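You operate a simulated robot arm through the tools that you are given. There is no shell and no other tool. Be economical: measure what you need, move in short steps, check, and stop when the job is done.

Carry out the task below with a simulated robot arm. There is one attempt and no reset: what you move stays moved.

TASK
Push the bench drawer shut.
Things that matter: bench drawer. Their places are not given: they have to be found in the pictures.

The check looks at the end state, three seconds after you hand in, the way a careful person would. Anything else that was tipped, shoved, dropped, spilled or broken makes it a failure.

THE ROBOT
A 6-joint arm with a two-finger parallel gripper, fixed in place. Base frame: the origin is at the foot of the arm, x ahead of it, y to its left, z up. Readings come in m, rad, newtons and seconds.
With the tool pointing down near the work surface it reaches from about 0.16 to 0.6 m from the base axis. Its first joint turns from -1.152 to 1.152 rad. Payload 2.7 kg.
The tool frame sits at the grasp point between the pads (the TCP): z along the fingers, y along the line on which they close. The tips reach 0.023 m beyond it. Largest opening 0.094 m; finger width 0.038, thickness 0.01; the body of the gripper, 0.054 by 0.096 m, starts 0.039 m behind the TCP.
Orientation is that of the tool frame in the base frame, as a unit quaternion [x, y, z, w]. With the fingers straight down and closing along the base's y, the tool's x points along the base's -x, its y along +y and its z along -z.

THE INTERFACE
- The arm moves only by the tool arm_command. Its argument "targets" is a list of rows, each a list of 2 entries, a list of its own where there are three numbers: the shift along the tool's x, y, z in m, then the turn, a rotation vector about the tool's x, y, z in rad. In form: [[[x, y, z], [ax, ay, az]], ...]. A call has 1 to 10 rows; each row is the pose to reach, as a shift and turn from the pose commanded when the call began, along the tool's axes at that moment. "grip" is the opening, from 0 (shut) to 1 (fully open), set as the call begins (left out, the last holds). Rows are played at 5 a second. More than 0.05 m and 0.15 rad between two rows, or a gripper value outside its range, and nothing of the call is played. A pose out of reach is approached as far as the arm can. The call stops where the force on the tool passes 40 N (or 10 N more than at its start, if that is more) or the arm is blocked; 0.2 s more then pass. Each finger travels about 0.045 m/s and halts on what it meets, pressing with about 41 N; the grip force reading is that of the motor and also rises with nothing between the fingers. The clock runs only during rows and for 0.2 s after the last one: add rows that repeat a pose to give the fingers time. It gives the time, the measured TCP pose, the force on the tool (base axes), the opening and the grip force at its end, in the units of the frame above (readings bear some noise), and new pictures: "views" is both (left out), scene, wrist or none.
- Cameras (640 x 400 px; columns grow to the right, rows downward): "scene" is fixed at [0.079, -0.4456, 1.3844]; the picture's right is [0.71, -0.70, 0.00], its down [-0.48, -0.48, -0.74] and it looks along [0.52, 0.52, -0.68] (base axes); focal length 324 px, centre (320, 200). "wrist" rides on the gripper at [-0.039, 0, -0.044] in the tool frame; the picture's right is [0.00, -1.00, 0.00], its down [0.97, 0.00, -0.24] and it looks along [0.24, 0.00, 0.97] (tool axes); focal length 218 px, centre (320, 200).
- pixel_to_xyz(camera, pixels): for up to 12 pixels [column, row] of the newest picture of that camera ("zoom" is the newest enlarged one), the place [x, y, z] in the base frame of the surface seen there, good to about 0.002 m, but the place of the scene camera against the robot may be out by one fixed shift of up to 0.012 m in any direction. The clock stands still meanwhile.
- enlarge(camera, box): a new picture of the part [left, top, right, bottom] of that camera's present view, enlarged. The clock stands still meanwhile.
- close_job(): hands the job in; it is judged then, once.

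Go step by step. Measure first, check grasps and placings, and put right what went wrong. The budget is 60 turns and 120 pictures, counting those below and the enlarged ones. Unless the task says otherwise, let go and move clear before handing in, and close with one line.

The tools are called after ">>>" by a JSON object that holds its "name" and its "arguments". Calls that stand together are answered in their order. arm_command: Moves the arm, as the interface text tells. Its arguments: {"type":"object","properties":{"targets":{"type":"array"},"grip":{"type":"number"},"views":{"type":"string","enum":["both","scene","wrist","none"]}},"required":["targets"]} The other tools are called the same way: pixel_to_xyz (camera, pixels) gives the place of the surface under pixels of a picture; enlarge (camera, box) takes an enlarged picture of a part of a camera's view; close_job () hands the job in.

At the start:

```text
time: 0.0
position: [0.4145, 0.1716, 0.8902]
orientation: [0.0, 1.0, 0.001, 0.0]
ft_force: [0.2, 0.2, 0.1]
width: 0.094
grip_force: 0.0
```

scene: 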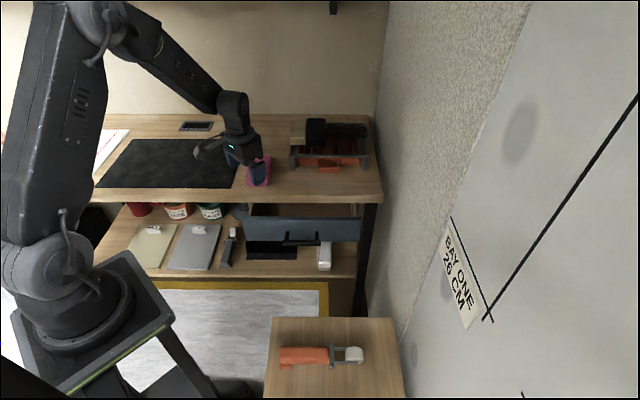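
wrist: 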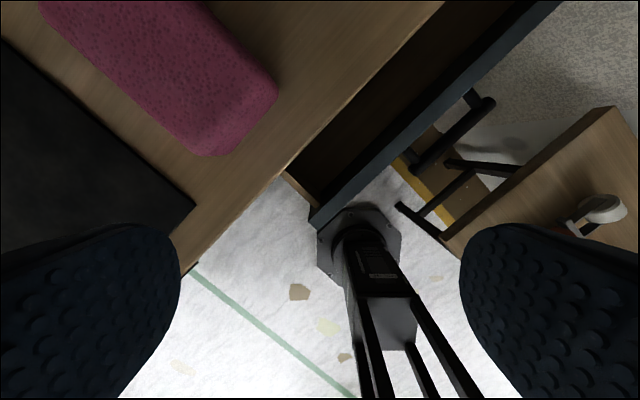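

The scene picture shows a blue drawer front with a dark handle at about (300,235), pulled out from under the bench top. I will enlarge it and measure points on it.

>>> {"name": "enlarge", "arguments": {"camera": "scene", "box": [200, 120, 400, 300]}}

>>> {"name": "pixel_to_xyz", "arguments": {"camera": "scene", "pixels": [[250, 220], [300, 225], [357, 220], [250, 237], [300, 238], [357, 237], [285, 240], [319, 240], [260, 197], [350, 200], [300, 210], [330, 250]]}}

>>> {"name": "pixel_to_xyz", "arguments": {"camera": "wrist", "pixels": [[320, 215], [350, 190], [400, 145], [450, 100], [540, 15], [455, 135], [420, 170], [490, 103], [472, 95], [290, 165], [380, 60], [590, 130]]}}

```text
2.22 times, centred on (300, 210) of scene
```

zoom: 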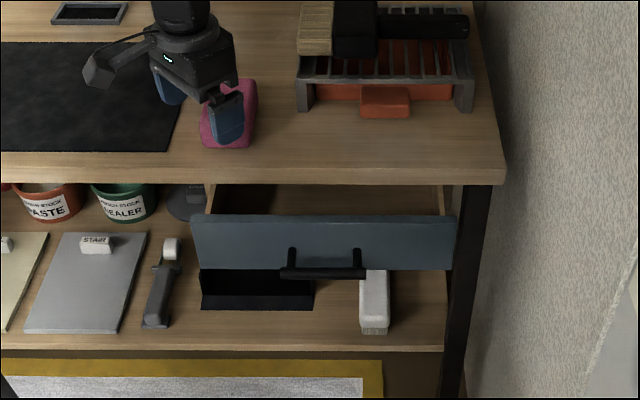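

```text
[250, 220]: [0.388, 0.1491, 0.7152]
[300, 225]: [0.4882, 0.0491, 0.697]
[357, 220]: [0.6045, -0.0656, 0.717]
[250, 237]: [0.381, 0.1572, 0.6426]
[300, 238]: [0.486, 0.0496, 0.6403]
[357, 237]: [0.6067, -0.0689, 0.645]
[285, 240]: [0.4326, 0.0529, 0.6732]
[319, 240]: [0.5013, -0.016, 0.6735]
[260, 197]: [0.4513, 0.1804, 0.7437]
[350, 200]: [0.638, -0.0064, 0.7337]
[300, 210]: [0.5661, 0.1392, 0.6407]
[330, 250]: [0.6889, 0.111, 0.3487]
```

```text
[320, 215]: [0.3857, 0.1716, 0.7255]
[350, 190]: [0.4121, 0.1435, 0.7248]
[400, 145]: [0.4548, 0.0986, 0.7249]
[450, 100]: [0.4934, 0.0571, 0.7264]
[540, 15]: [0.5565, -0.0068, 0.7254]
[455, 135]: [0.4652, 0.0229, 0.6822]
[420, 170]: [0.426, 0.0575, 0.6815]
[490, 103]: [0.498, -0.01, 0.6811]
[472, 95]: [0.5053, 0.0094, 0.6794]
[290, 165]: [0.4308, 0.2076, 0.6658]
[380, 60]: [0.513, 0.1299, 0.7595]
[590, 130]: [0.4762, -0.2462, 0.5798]
```

The drawer front runs along (0.70,-0.71), so it pushes in along (0.71,0.71). It stands about 0.06–0.07 m proud of the bench edge, and the handle bar is centred near (0.467,0.0185,0.68). First I move to the free space in front of the handle, still high up, turning the tool 45° and shutting the fingers.

>>> {"name": "arm_command", "arguments": {"targets": [[[0.001, -0.036, 0], [0, 0, -0.131]], [[0.002, -0.072, 0], [0, 0, -0.262]], [[0.003, -0.108, 0], [0, 0, -0.393]], [[0.004, -0.144, 0], [0, 0, -0.524]], [[0.006, -0.18, 0], [0, 0, -0.655]], [[0.0095, -0.216, 0], [0, 0, -0.785]], [[0.0095, -0.216, 0], [0, 0, -0.785]]], "grip": 0}}

```text
time: 1.6
position: [0.4045, -0.0453, 0.8898]
orientation: [-0.383, 0.924, 0.001, 0.001]
ft_force: [-0.2, 0.4, -1.1]
width: 0.0001
grip_force: 40.9
```

scene: 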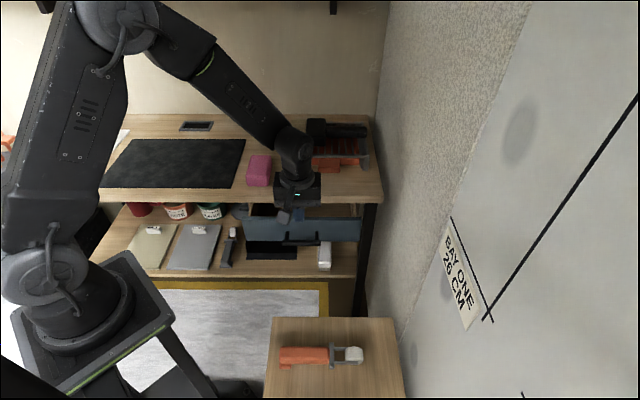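
wrist: 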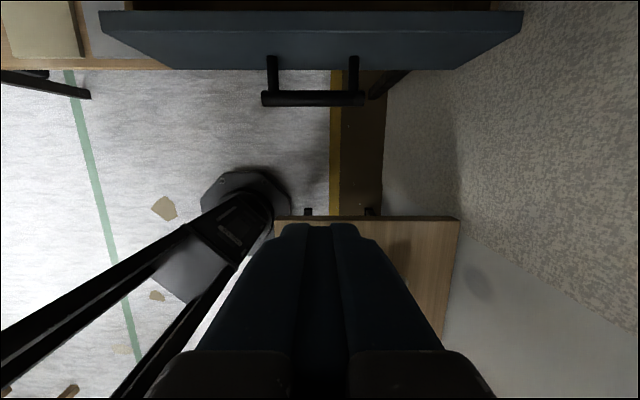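

The wrist view shows the drawer square to the tool, with the handle bar centred near (313,98). I measure the bar and front, and meanwhile go down in front of the handle with the fingers leaning toward the drawer.

>>> {"name": "pixel_to_xyz", "arguments": {"camera": "wrist", "pixels": [[266, 98], [313, 98], [360, 98], [313, 40], [120, 30], [500, 30], [313, 12]]}}

>>> {"name": "arm_command", "arguments": {"targets": [[[0, 0, 0.035], [0, -0.07, 0]], [[0, 0, 0.07], [0, -0.14, 0]], [[0, 0, 0.105], [0, -0.21, 0]], [[0, 0, 0.14], [0, -0.28, 0]], [[0, 0, 0.17], [0, -0.35, 0]], [[0, 0, 0.2], [0, -0.4, 0]], [[0, 0, 0.2], [0, -0.4, 0]]]}}

```text
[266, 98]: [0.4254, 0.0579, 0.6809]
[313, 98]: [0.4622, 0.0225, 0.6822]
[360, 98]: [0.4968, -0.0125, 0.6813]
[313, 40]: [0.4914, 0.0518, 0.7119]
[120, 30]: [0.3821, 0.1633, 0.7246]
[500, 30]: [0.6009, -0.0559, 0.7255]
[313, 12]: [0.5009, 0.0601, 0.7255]
```

```text
time: 3.2
position: [0.4058, -0.0444, 0.689]
orientation: [-0.375, 0.905, 0.077, 0.185]
ft_force: [-0.2, 0.8, -0.3]
width: 0.0
grip_force: 41.3
```

scene: 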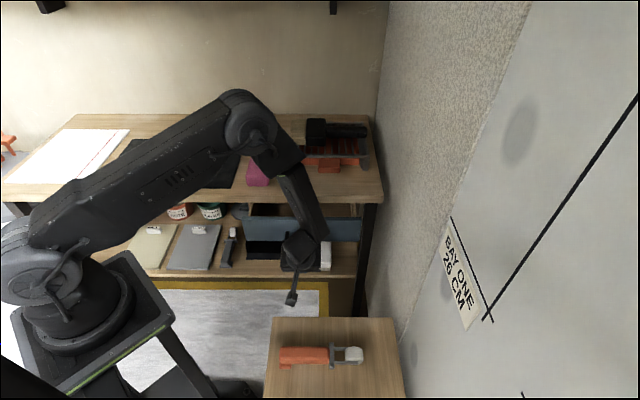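
wrist: 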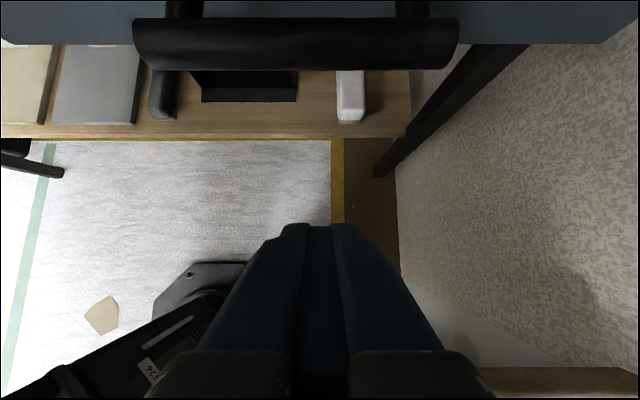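

The fingers are now in front of and below the bar, and nothing has been touched. Before pushing I check the clearance of the wrist link, near (305,200), over the bench top.

>>> {"name": "pixel_to_xyz", "arguments": {"camera": "scene", "pixels": [[285, 180], [302, 180], [320, 200], [305, 200], [310, 225], [326, 225], [300, 245], [265, 165], [292, 298], [325, 238], [345, 150]]}}

>>> {"name": "enlarge", "arguments": {"camera": "scene", "box": [220, 80, 400, 310]}}

```text
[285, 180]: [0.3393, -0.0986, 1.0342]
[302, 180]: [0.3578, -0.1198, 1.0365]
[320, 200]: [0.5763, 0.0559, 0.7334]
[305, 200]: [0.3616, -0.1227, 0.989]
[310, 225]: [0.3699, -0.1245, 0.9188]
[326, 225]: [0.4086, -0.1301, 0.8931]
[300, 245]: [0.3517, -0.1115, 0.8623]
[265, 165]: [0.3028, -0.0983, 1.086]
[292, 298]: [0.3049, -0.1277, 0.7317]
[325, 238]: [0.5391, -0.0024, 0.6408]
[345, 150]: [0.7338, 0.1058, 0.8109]
```

```text
1.74 times, centred on (310, 195) of scene
```

zoom: 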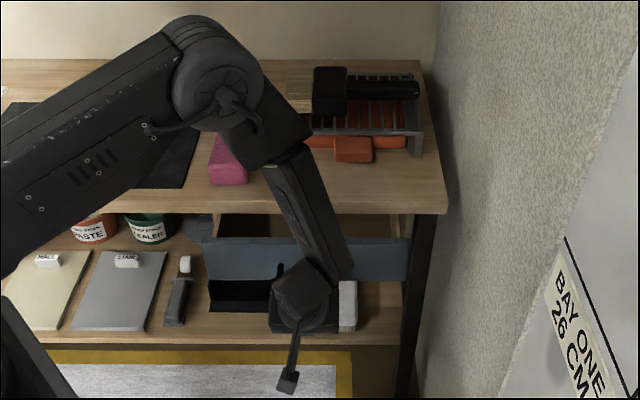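

The wrist link is at z above 0.86, well clear of the bench at about 0.76. I approach along the push direction and centre on the handle.

>>> {"name": "arm_command", "arguments": {"targets": [[[-0.0138, 0.004, 0.0058], [0, 0, 0]], [[-0.0276, 0.008, 0.0117], [0, 0, 0]], [[-0.0368, 0.008, 0.0156], [0, 0, 0]], [[-0.046, 0.008, 0.0195], [0, 0, 0]], [[-0.046, 0.008, 0.0195], [0, 0, 0]]]}}

```text
time: 4.4
position: [0.434, -0.0037, 0.6897]
orientation: [-0.375, 0.905, 0.077, 0.183]
ft_force: [-0.6, -0.5, 0.9]
width: 0.0
grip_force: 41.4
```

scene: 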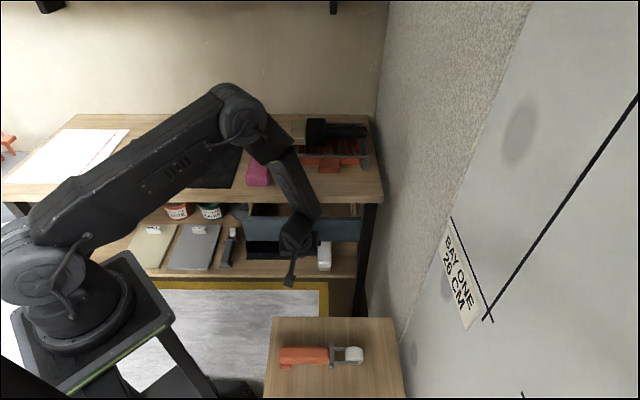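
wrist: 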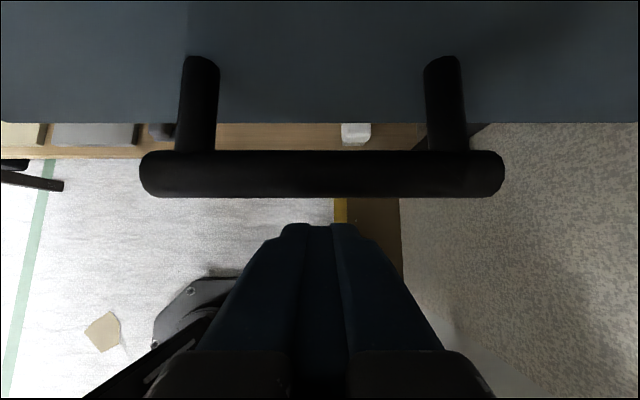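

The fingertips are just short of the bar and are centred between its posts. I go 1 cm lower for a good overlap, then push in small steps.

>>> {"name": "arm_command", "arguments": {"targets": [[[0.0039, 0, 0.0092], [0, 0, 0]], [[-0.0053, 0, 0.0131], [0, 0, 0]], [[-0.0145, 0, 0.017], [0, 0, 0]], [[-0.0237, 0, 0.0209], [0, 0, 0]], [[-0.0329, 0, 0.0248], [0, 0, 0]], [[-0.0421, 0, 0.0287], [0, 0, 0]], [[-0.0421, 0, 0.0287], [0, 0, 0]]]}}

```text
time: 6.0
position: [0.4715, 0.0298, 0.6776]
orientation: [-0.375, 0.905, 0.077, 0.185]
ft_force: [-0.4, -0.9, -0.4]
width: 0.0001
grip_force: 41.3
```

scene: 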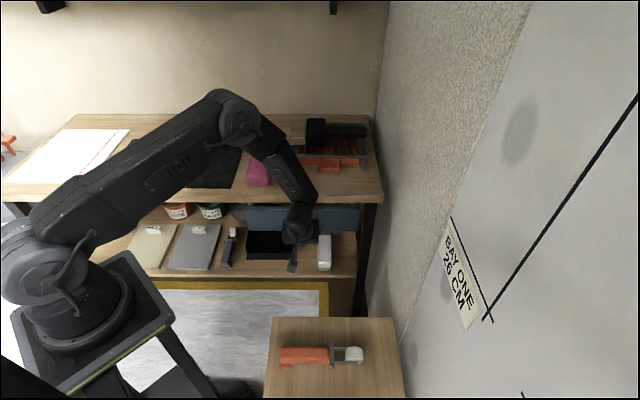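
wrist: 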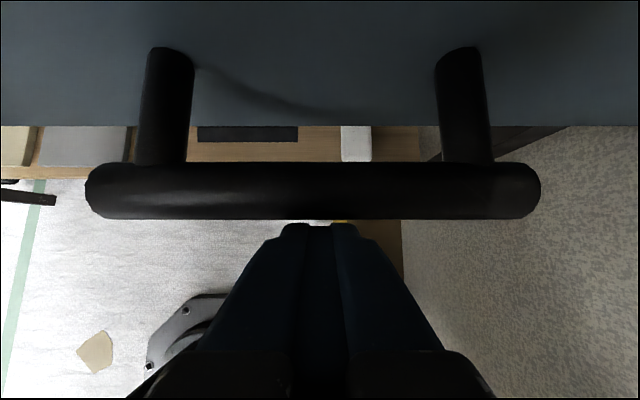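

The drawer has slid in, and the force reads about zero. I measure how far it still stands proud.

>>> {"name": "pixel_to_xyz", "arguments": {"camera": "wrist", "pixels": [[313, 190], [100, 60], [313, 60], [550, 60]]}}

>>> {"name": "pixel_to_xyz", "arguments": {"camera": "scene", "pixels": [[250, 197], [350, 198], [250, 215], [350, 215], [245, 207], [350, 208]]}}

>>> {"name": "enlarge", "arguments": {"camera": "scene", "box": [220, 170, 390, 280]}}

```text
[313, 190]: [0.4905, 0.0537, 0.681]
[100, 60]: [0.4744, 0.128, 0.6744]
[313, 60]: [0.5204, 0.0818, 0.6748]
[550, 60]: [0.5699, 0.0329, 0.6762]
```

```text
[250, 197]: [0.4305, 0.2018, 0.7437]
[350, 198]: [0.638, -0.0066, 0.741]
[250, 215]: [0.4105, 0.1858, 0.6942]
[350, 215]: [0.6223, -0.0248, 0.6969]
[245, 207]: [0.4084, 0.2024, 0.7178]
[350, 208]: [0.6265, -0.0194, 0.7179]
```

```text
3.64 times, centred on (305, 225) of scene
```

zoom: 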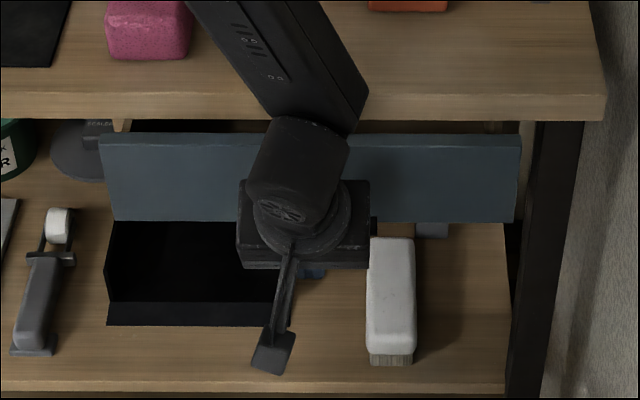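

The front is still about 2.5 cm short of the bench edge, with x+y at 0.597 against 0.632. I keep pushing until it meets its stop.

>>> {"name": "arm_command", "arguments": {"targets": [[[-0.0092, 0, 0.0039], [0, 0, 0]], [[-0.0184, 0, 0.0078], [0, 0, 0]], [[-0.0276, 0, 0.0117], [0, 0, 0]], [[-0.0322, 0, 0.0136], [0, 0, 0]], [[-0.0322, 0, 0.0136], [0, 0, 0]]]}}

>>> {"name": "enlarge", "arguments": {"camera": "scene", "box": [220, 170, 390, 280]}}

>>> {"name": "pixel_to_xyz", "arguments": {"camera": "scene", "pixels": [[250, 197], [350, 198], [250, 212], [350, 212], [260, 218], [350, 205]]}}

```text
time: 7.2
position: [0.4966, 0.056, 0.6791]
orientation: [-0.375, 0.905, 0.077, 0.184]
ft_force: [-1.7, -0.8, -1.4]
width: 0.0002
grip_force: 41.4
```

scene: 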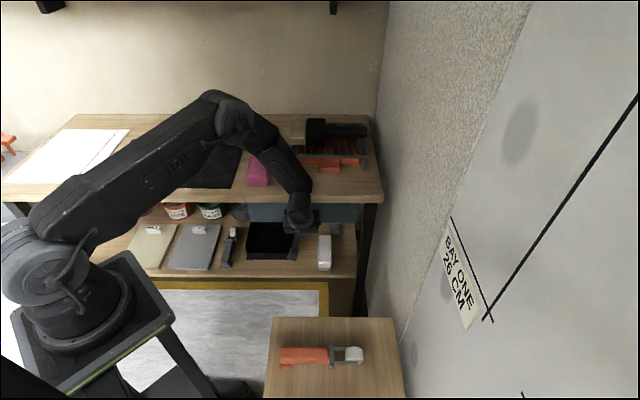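
wrist: 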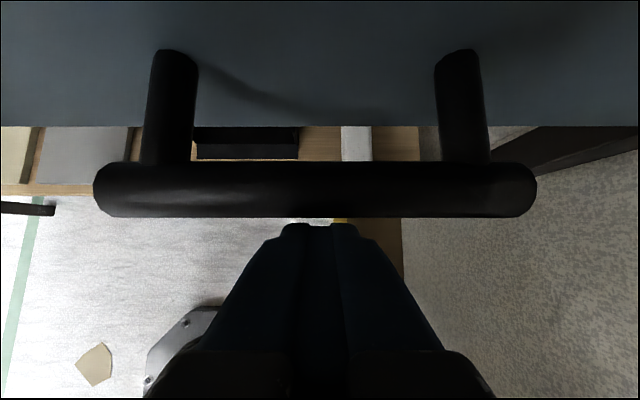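

```text
3.64 times, centred on (305, 225) of scene
```

zoom: 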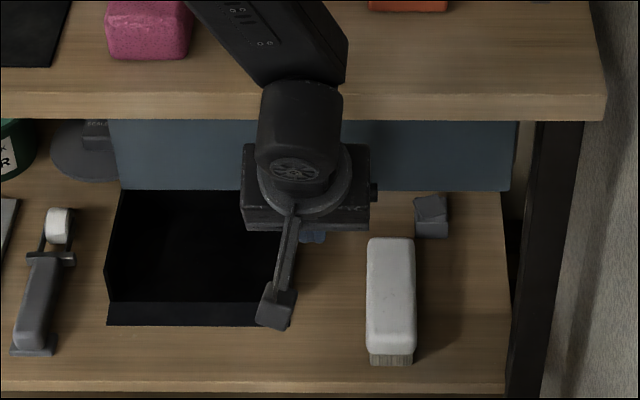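

```text
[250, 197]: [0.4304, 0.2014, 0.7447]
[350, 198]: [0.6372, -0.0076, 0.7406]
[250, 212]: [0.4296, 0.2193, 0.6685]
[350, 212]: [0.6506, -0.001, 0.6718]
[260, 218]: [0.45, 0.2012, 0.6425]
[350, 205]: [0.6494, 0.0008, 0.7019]
```

The front is now about 1.3 cm inside the bench edge and there is still no stop. The TCP is still 5.6 cm outside the edge, so I go on in small steps.

>>> {"name": "arm_command", "arguments": {"targets": [[[-0.0046, 0, 0.0019], [0, 0, 0]], [[-0.0092, 0, 0.0039], [0, 0, 0]], [[-0.0138, 0, 0.0058], [0, 0, 0]], [[-0.0184, 0, 0.0078], [0, 0, 0]], [[-0.0184, 0, 0.0078], [0, 0, 0]]]}}

>>> {"name": "pixel_to_xyz", "arguments": {"camera": "scene", "pixels": [[260, 210], [350, 210]]}}

>>> {"name": "enlarge", "arguments": {"camera": "scene", "box": [220, 170, 390, 280]}}

```text
time: 8.4
position: [0.5083, 0.0697, 0.6786]
orientation: [-0.375, 0.906, 0.077, 0.182]
ft_force: [-10.5, -10.3, 0.9]
width: 0.0002
grip_force: 41.0
```

scene: 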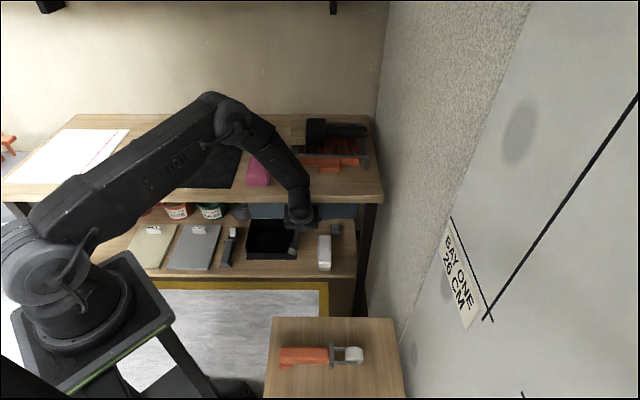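
wrist: 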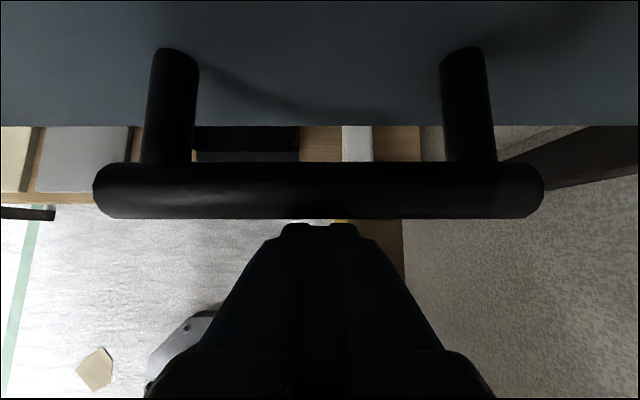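

```text
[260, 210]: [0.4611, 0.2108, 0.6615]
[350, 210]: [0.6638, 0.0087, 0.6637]
```

```text
3.64 times, centred on (305, 225) of scene
```

zoom: 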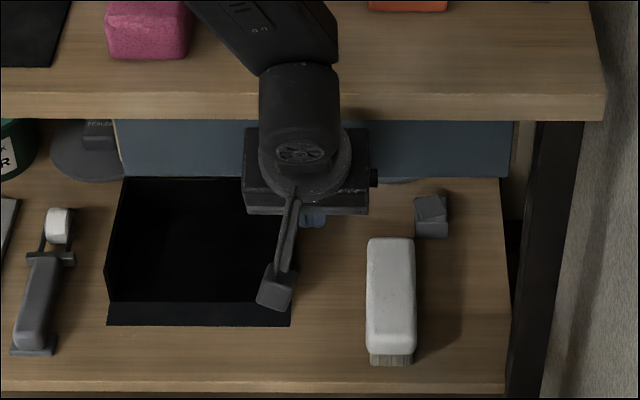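

The force has risen to about 15 N and the face has come to x+y≈0.672, so it is probably at its stop. I press a little further to confirm.

>>> {"name": "arm_command", "arguments": {"targets": [[[-0.0028, 0, 0.0012], [0, 0, 0]], [[-0.0055, 0, 0.0023], [0, 0, 0]], [[-0.0083, 0, 0.0035], [0, 0, 0]], [[-0.011, 0, 0.0047], [0, 0, 0]]], "views": "scene"}}

>>> {"name": "pixel_to_xyz", "arguments": {"camera": "scene", "pixels": [[260, 210], [350, 210]]}}

```text
time: 8.9
position: [0.5087, 0.069, 0.6778]
orientation: [-0.373, 0.907, 0.077, 0.178]
ft_force: [-1.7, -2.1, 0.4]
width: 0.0
grip_force: 41.4
stopped in row 2: the force on the tool passed its limit (the readings are from after the stop); the commanded pose is now the measured one
```

scene: 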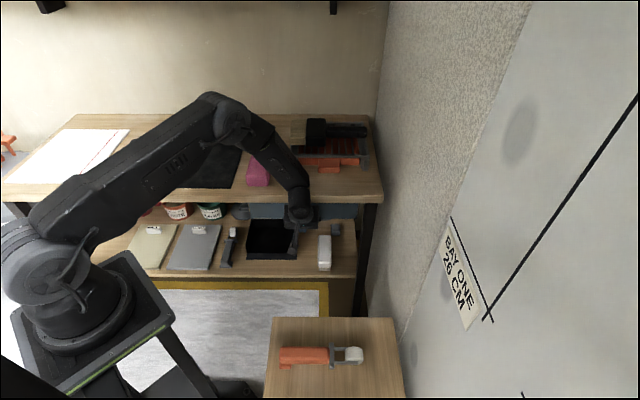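

```text
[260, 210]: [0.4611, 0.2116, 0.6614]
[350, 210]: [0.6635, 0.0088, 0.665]
```

The drawer is on a firm stop, since more push gave no movement. I back straight away from the handle and inspect.

>>> {"name": "arm_command", "arguments": {"targets": [[[0.0276, 0, -0.0117], [0, 0, 0]], [[0.0645, 0, -0.0273], [0, 0, 0]], [[0.1013, 0, -0.0428], [0, 0, 0]], [[0.0935, 0, -0.0612], [0, 0, 0]], [[0.0779, 0, -0.098], [0, 0, 0]], [[0.0623, 0, -0.135], [0, 0, 0]], [[0.0623, 0, -0.135], [0, 0, 0]]]}}

>>> {"name": "enlarge", "arguments": {"camera": "scene", "box": [210, 170, 390, 280]}}

```text
time: 10.5
position: [0.4305, -0.0047, 0.7811]
orientation: [-0.373, 0.907, 0.077, 0.178]
ft_force: [0.3, 0.2, 0.4]
width: 0.0
grip_force: 41.6
```

scene: 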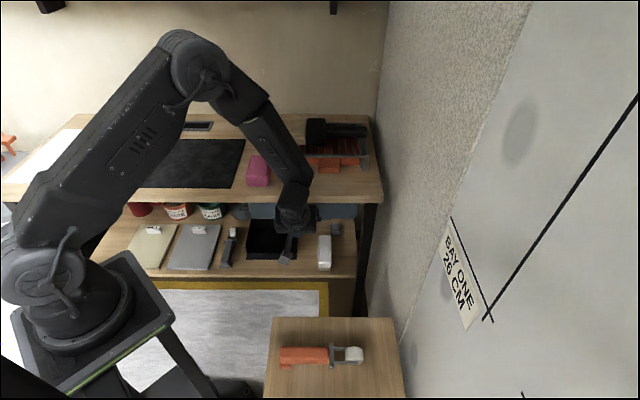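
wrist: 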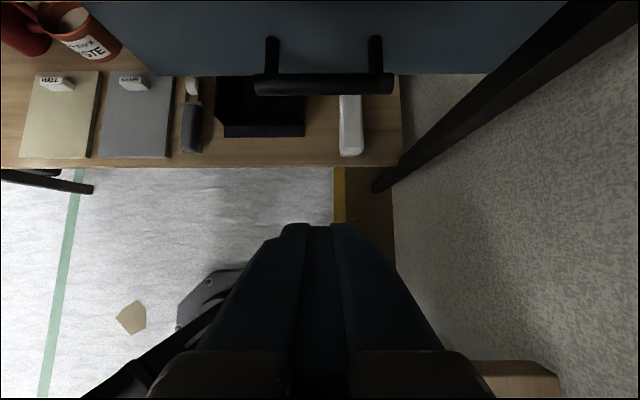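

```text
3.56 times, centred on (300, 225) of scene
```

zoom: 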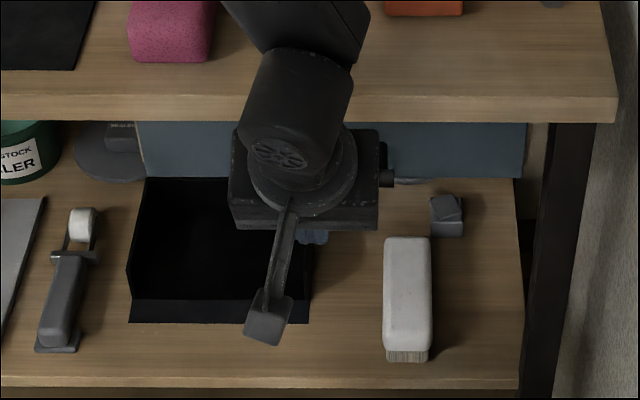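

Clear of the drawer now. I check that the front has not rebounded and is square.

>>> {"name": "pixel_to_xyz", "arguments": {"camera": "wrist", "pixels": [[180, 65], [330, 60], [490, 65], [322, 85], [200, 15], [500, 15]]}}

>>> {"name": "pixel_to_xyz", "arguments": {"camera": "scene", "pixels": [[260, 210], [350, 210], [255, 200], [365, 200], [365, 212]]}}

>>> {"name": "arm_command", "arguments": {"targets": [[[0.0, 0, -0.02], [0, -0.14, 0]], [[0.02, 0, -0.02], [0, -0.28, 0]], [[0.04, 0, -0.02], [0, -0.42, 0]], [[0.04, 0, -0.02], [0, -0.42, 0]]], "views": "wrist"}}

```text
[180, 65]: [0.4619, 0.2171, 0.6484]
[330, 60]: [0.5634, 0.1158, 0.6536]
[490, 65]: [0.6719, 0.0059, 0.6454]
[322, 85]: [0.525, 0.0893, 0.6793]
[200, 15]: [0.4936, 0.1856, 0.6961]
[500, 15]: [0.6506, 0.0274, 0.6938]
```

```text
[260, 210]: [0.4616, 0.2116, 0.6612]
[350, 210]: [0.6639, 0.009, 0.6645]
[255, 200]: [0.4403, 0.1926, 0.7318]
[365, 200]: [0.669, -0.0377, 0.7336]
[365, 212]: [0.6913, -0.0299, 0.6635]
```

```text
time: 11.5
position: [0.3992, -0.0401, 0.7808]
orientation: [-0.348, 0.85, 0.153, 0.365]
ft_force: [0.4, -0.1, -0.7]
width: 0.0
grip_force: 41.3
```

wrist: 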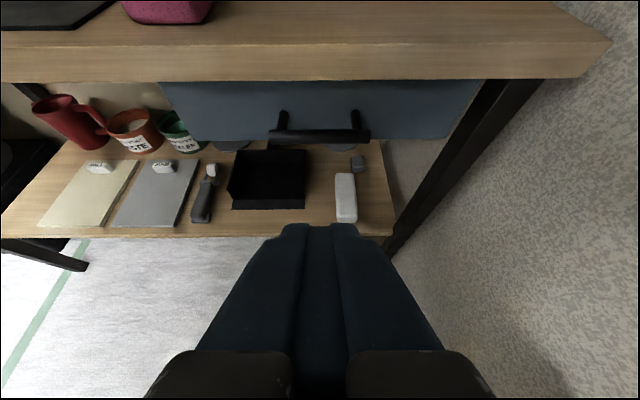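

The front is square and has not moved back (x+y≈0.679 at both ends, from the wrist camera). I look closely at its edges for any remaining gap or obstruction.

>>> {"name": "enlarge", "arguments": {"camera": "wrist", "box": [120, 40, 540, 240]}}

>>> {"name": "pixel_to_xyz", "arguments": {"camera": "wrist", "pixels": [[300, 60], [320, 100], [485, 100], [500, 100], [165, 95], [150, 90]]}}

```text
1.52 times, centred on (330, 140) of wrist
```

zoom: 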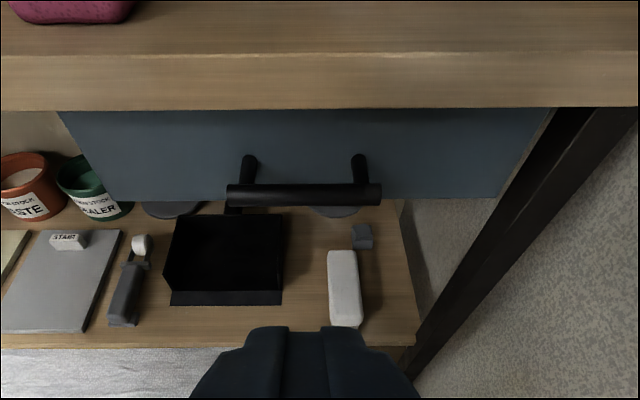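

```text
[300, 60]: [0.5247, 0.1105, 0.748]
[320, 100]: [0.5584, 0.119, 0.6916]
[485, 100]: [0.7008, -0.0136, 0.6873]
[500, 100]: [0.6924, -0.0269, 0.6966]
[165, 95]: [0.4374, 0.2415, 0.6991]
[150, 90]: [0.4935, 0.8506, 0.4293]
```

A thin wood strip shows to the right of the front, at zoom (515,165). I measure it against the front to see whether the front is seated on it.

>>> {"name": "enlarge", "arguments": {"camera": "wrist", "box": [420, 70, 520, 150]}}

>>> {"name": "pixel_to_xyz", "arguments": {"camera": "wrist", "pixels": [[440, 100], [460, 110], [466, 110], [470, 110], [474, 110], [478, 110], [475, 90], [479, 90], [482, 90], [485, 90]]}}

```text
5.00 times, centred on (470, 110) of wrist
```

zoom: 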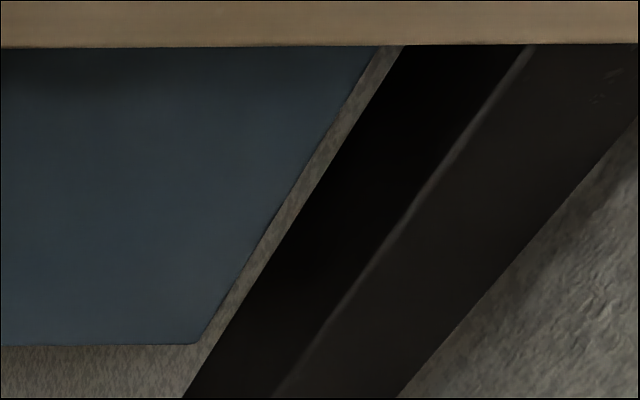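

```text
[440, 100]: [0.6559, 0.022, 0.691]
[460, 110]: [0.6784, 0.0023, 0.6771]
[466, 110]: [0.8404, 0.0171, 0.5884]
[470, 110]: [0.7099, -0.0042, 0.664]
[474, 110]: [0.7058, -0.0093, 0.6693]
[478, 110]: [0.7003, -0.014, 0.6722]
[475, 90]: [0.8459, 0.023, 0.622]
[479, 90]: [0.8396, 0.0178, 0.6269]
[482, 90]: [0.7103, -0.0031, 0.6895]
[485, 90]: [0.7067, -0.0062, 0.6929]
```

That strip is just the wall seen behind the front. To be sure the stop was the drawer's own and not the gripper touching the bench, I press once more with the tool leaning well back.

>>> {"name": "arm_command", "arguments": {"targets": [[[0.0356, 0, 0.0337], [0, 0, 0]], [[0.0712, 0, 0.0673], [0, 0, 0]], [[0.0437, 0, 0.0964], [0, 0, 0]], [[0.0162, 0, 0.1255], [0, 0, 0]], [[-0.0078, 0, 0.1509], [0, 0, 0]], [[-0.0147, 0, 0.1582], [0, 0, 0]], [[-0.0215, 0, 0.1654], [0, 0, 0]], [[-0.0264, 0, 0.1705], [0, 0, 0]], [[-0.0305, 0, 0.1749], [0, 0, 0]]]}}

>>> {"name": "pixel_to_xyz", "arguments": {"camera": "scene", "pixels": [[260, 210], [350, 210]]}}

```text
time: 13.5
position: [0.5027, 0.0646, 0.6804]
orientation: [-0.349, 0.85, 0.153, 0.364]
ft_force: [0.2, 0.1, -0.4]
width: 0.0
grip_force: 41.0
```

scene: 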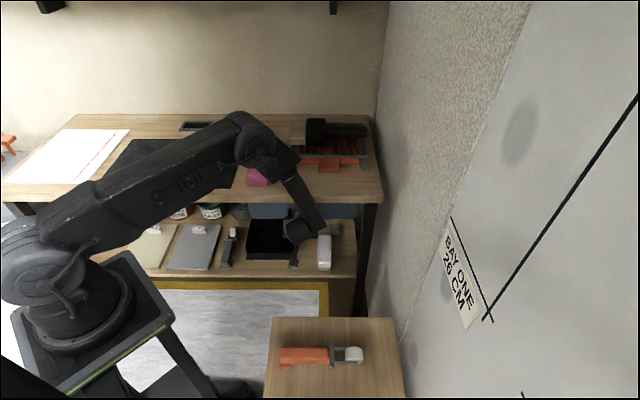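
wrist: 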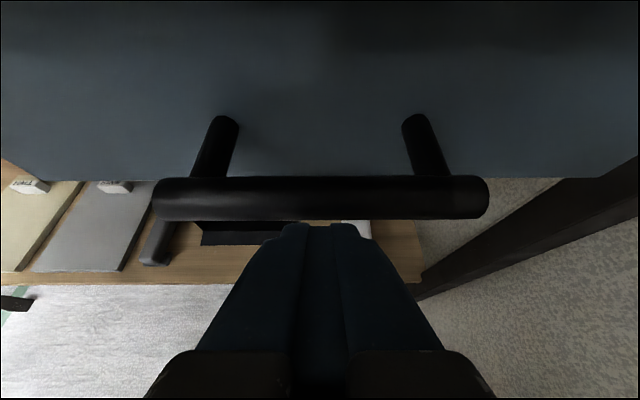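

```text
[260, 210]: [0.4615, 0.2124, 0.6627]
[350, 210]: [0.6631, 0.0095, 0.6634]
```

No contact yet, with the fingertips just short of the bar. I go on in small steps.

>>> {"name": "arm_command", "arguments": {"targets": [[[-0.0034, 0, 0.0036], [0, 0, 0]], [[-0.0069, 0, 0.0073], [0, 0, 0]], [[-0.0103, 0, 0.0109], [0, 0, 0]], [[-0.0137, 0, 0.0145], [0, 0, 0]], [[-0.0172, 0, 0.0182], [0, 0, 0]]]}}

>>> {"name": "pixel_to_xyz", "arguments": {"camera": "scene", "pixels": [[260, 210], [350, 210]]}}

```text
time: 14.0
position: [0.5055, 0.0654, 0.6824]
orientation: [-0.349, 0.851, 0.153, 0.362]
ft_force: [-12.3, -6.0, 13.9]
width: 0.0003
grip_force: 41.1
stopped in row 2: the force on the tool passed its limit (the readings are from after the stop); the commanded pose is now the measured one
```

scene: 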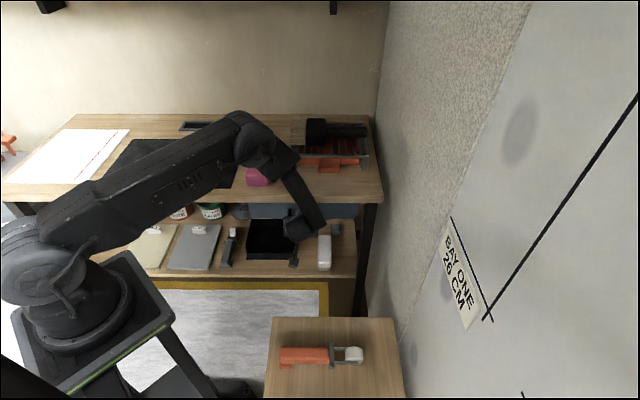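
wrist: 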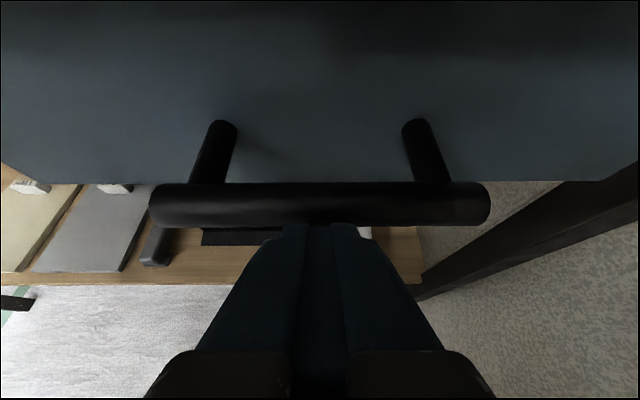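

```text
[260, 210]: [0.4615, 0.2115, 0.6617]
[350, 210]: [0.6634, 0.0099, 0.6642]
```

The drawer stops hard at the same place with the gripper well clear of the bench, so it is fully shut. I back off and rise clear.

>>> {"name": "arm_command", "arguments": {"targets": [[[0.0275, 0, -0.0291], [0, 0, 0]], [[0.055, 0, -0.0582], [0, 0, 0]], [[0.0824, 0, -0.0872], [0, 0, 0]], [[0.0534, 0, -0.1147], [0, 0, 0]], [[0.0243, 0, -0.1422], [0, 0, 0]], [[0.0243, 0, -0.1422], [0, 0, 0]]]}}

>>> {"name": "pixel_to_xyz", "arguments": {"camera": "scene", "pixels": [[260, 210], [350, 210]]}}

```text
time: 15.4
position: [0.4221, -0.0175, 0.7622]
orientation: [-0.349, 0.851, 0.153, 0.362]
ft_force: [-1.0, -0.2, 0.2]
width: 0.0
grip_force: 41.2
```

scene: 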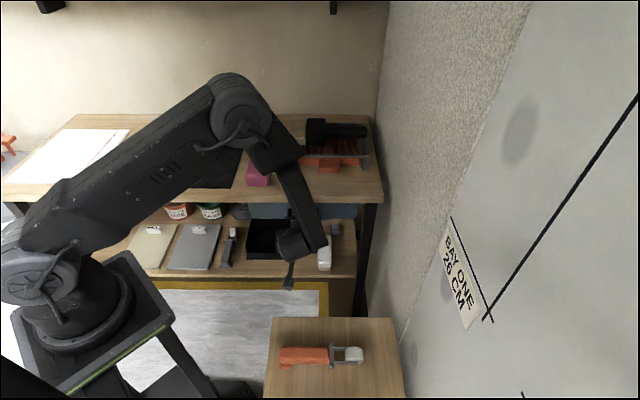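
wrist: 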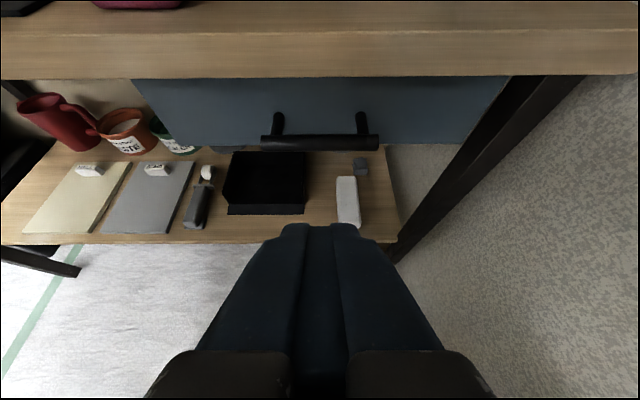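

```text
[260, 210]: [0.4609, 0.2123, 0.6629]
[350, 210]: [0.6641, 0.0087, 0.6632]
```

The drawer front has stayed put at x+y≈0.673, the arm is clear, and nothing else has moved. I hand in.

>>> {"name": "close_job", "arguments": {}}

```text
The job is handed in.
```

The bench drawer is pushed shut against its stop. The arm is clear of it, and nothing else looks disturbed in the pictures.
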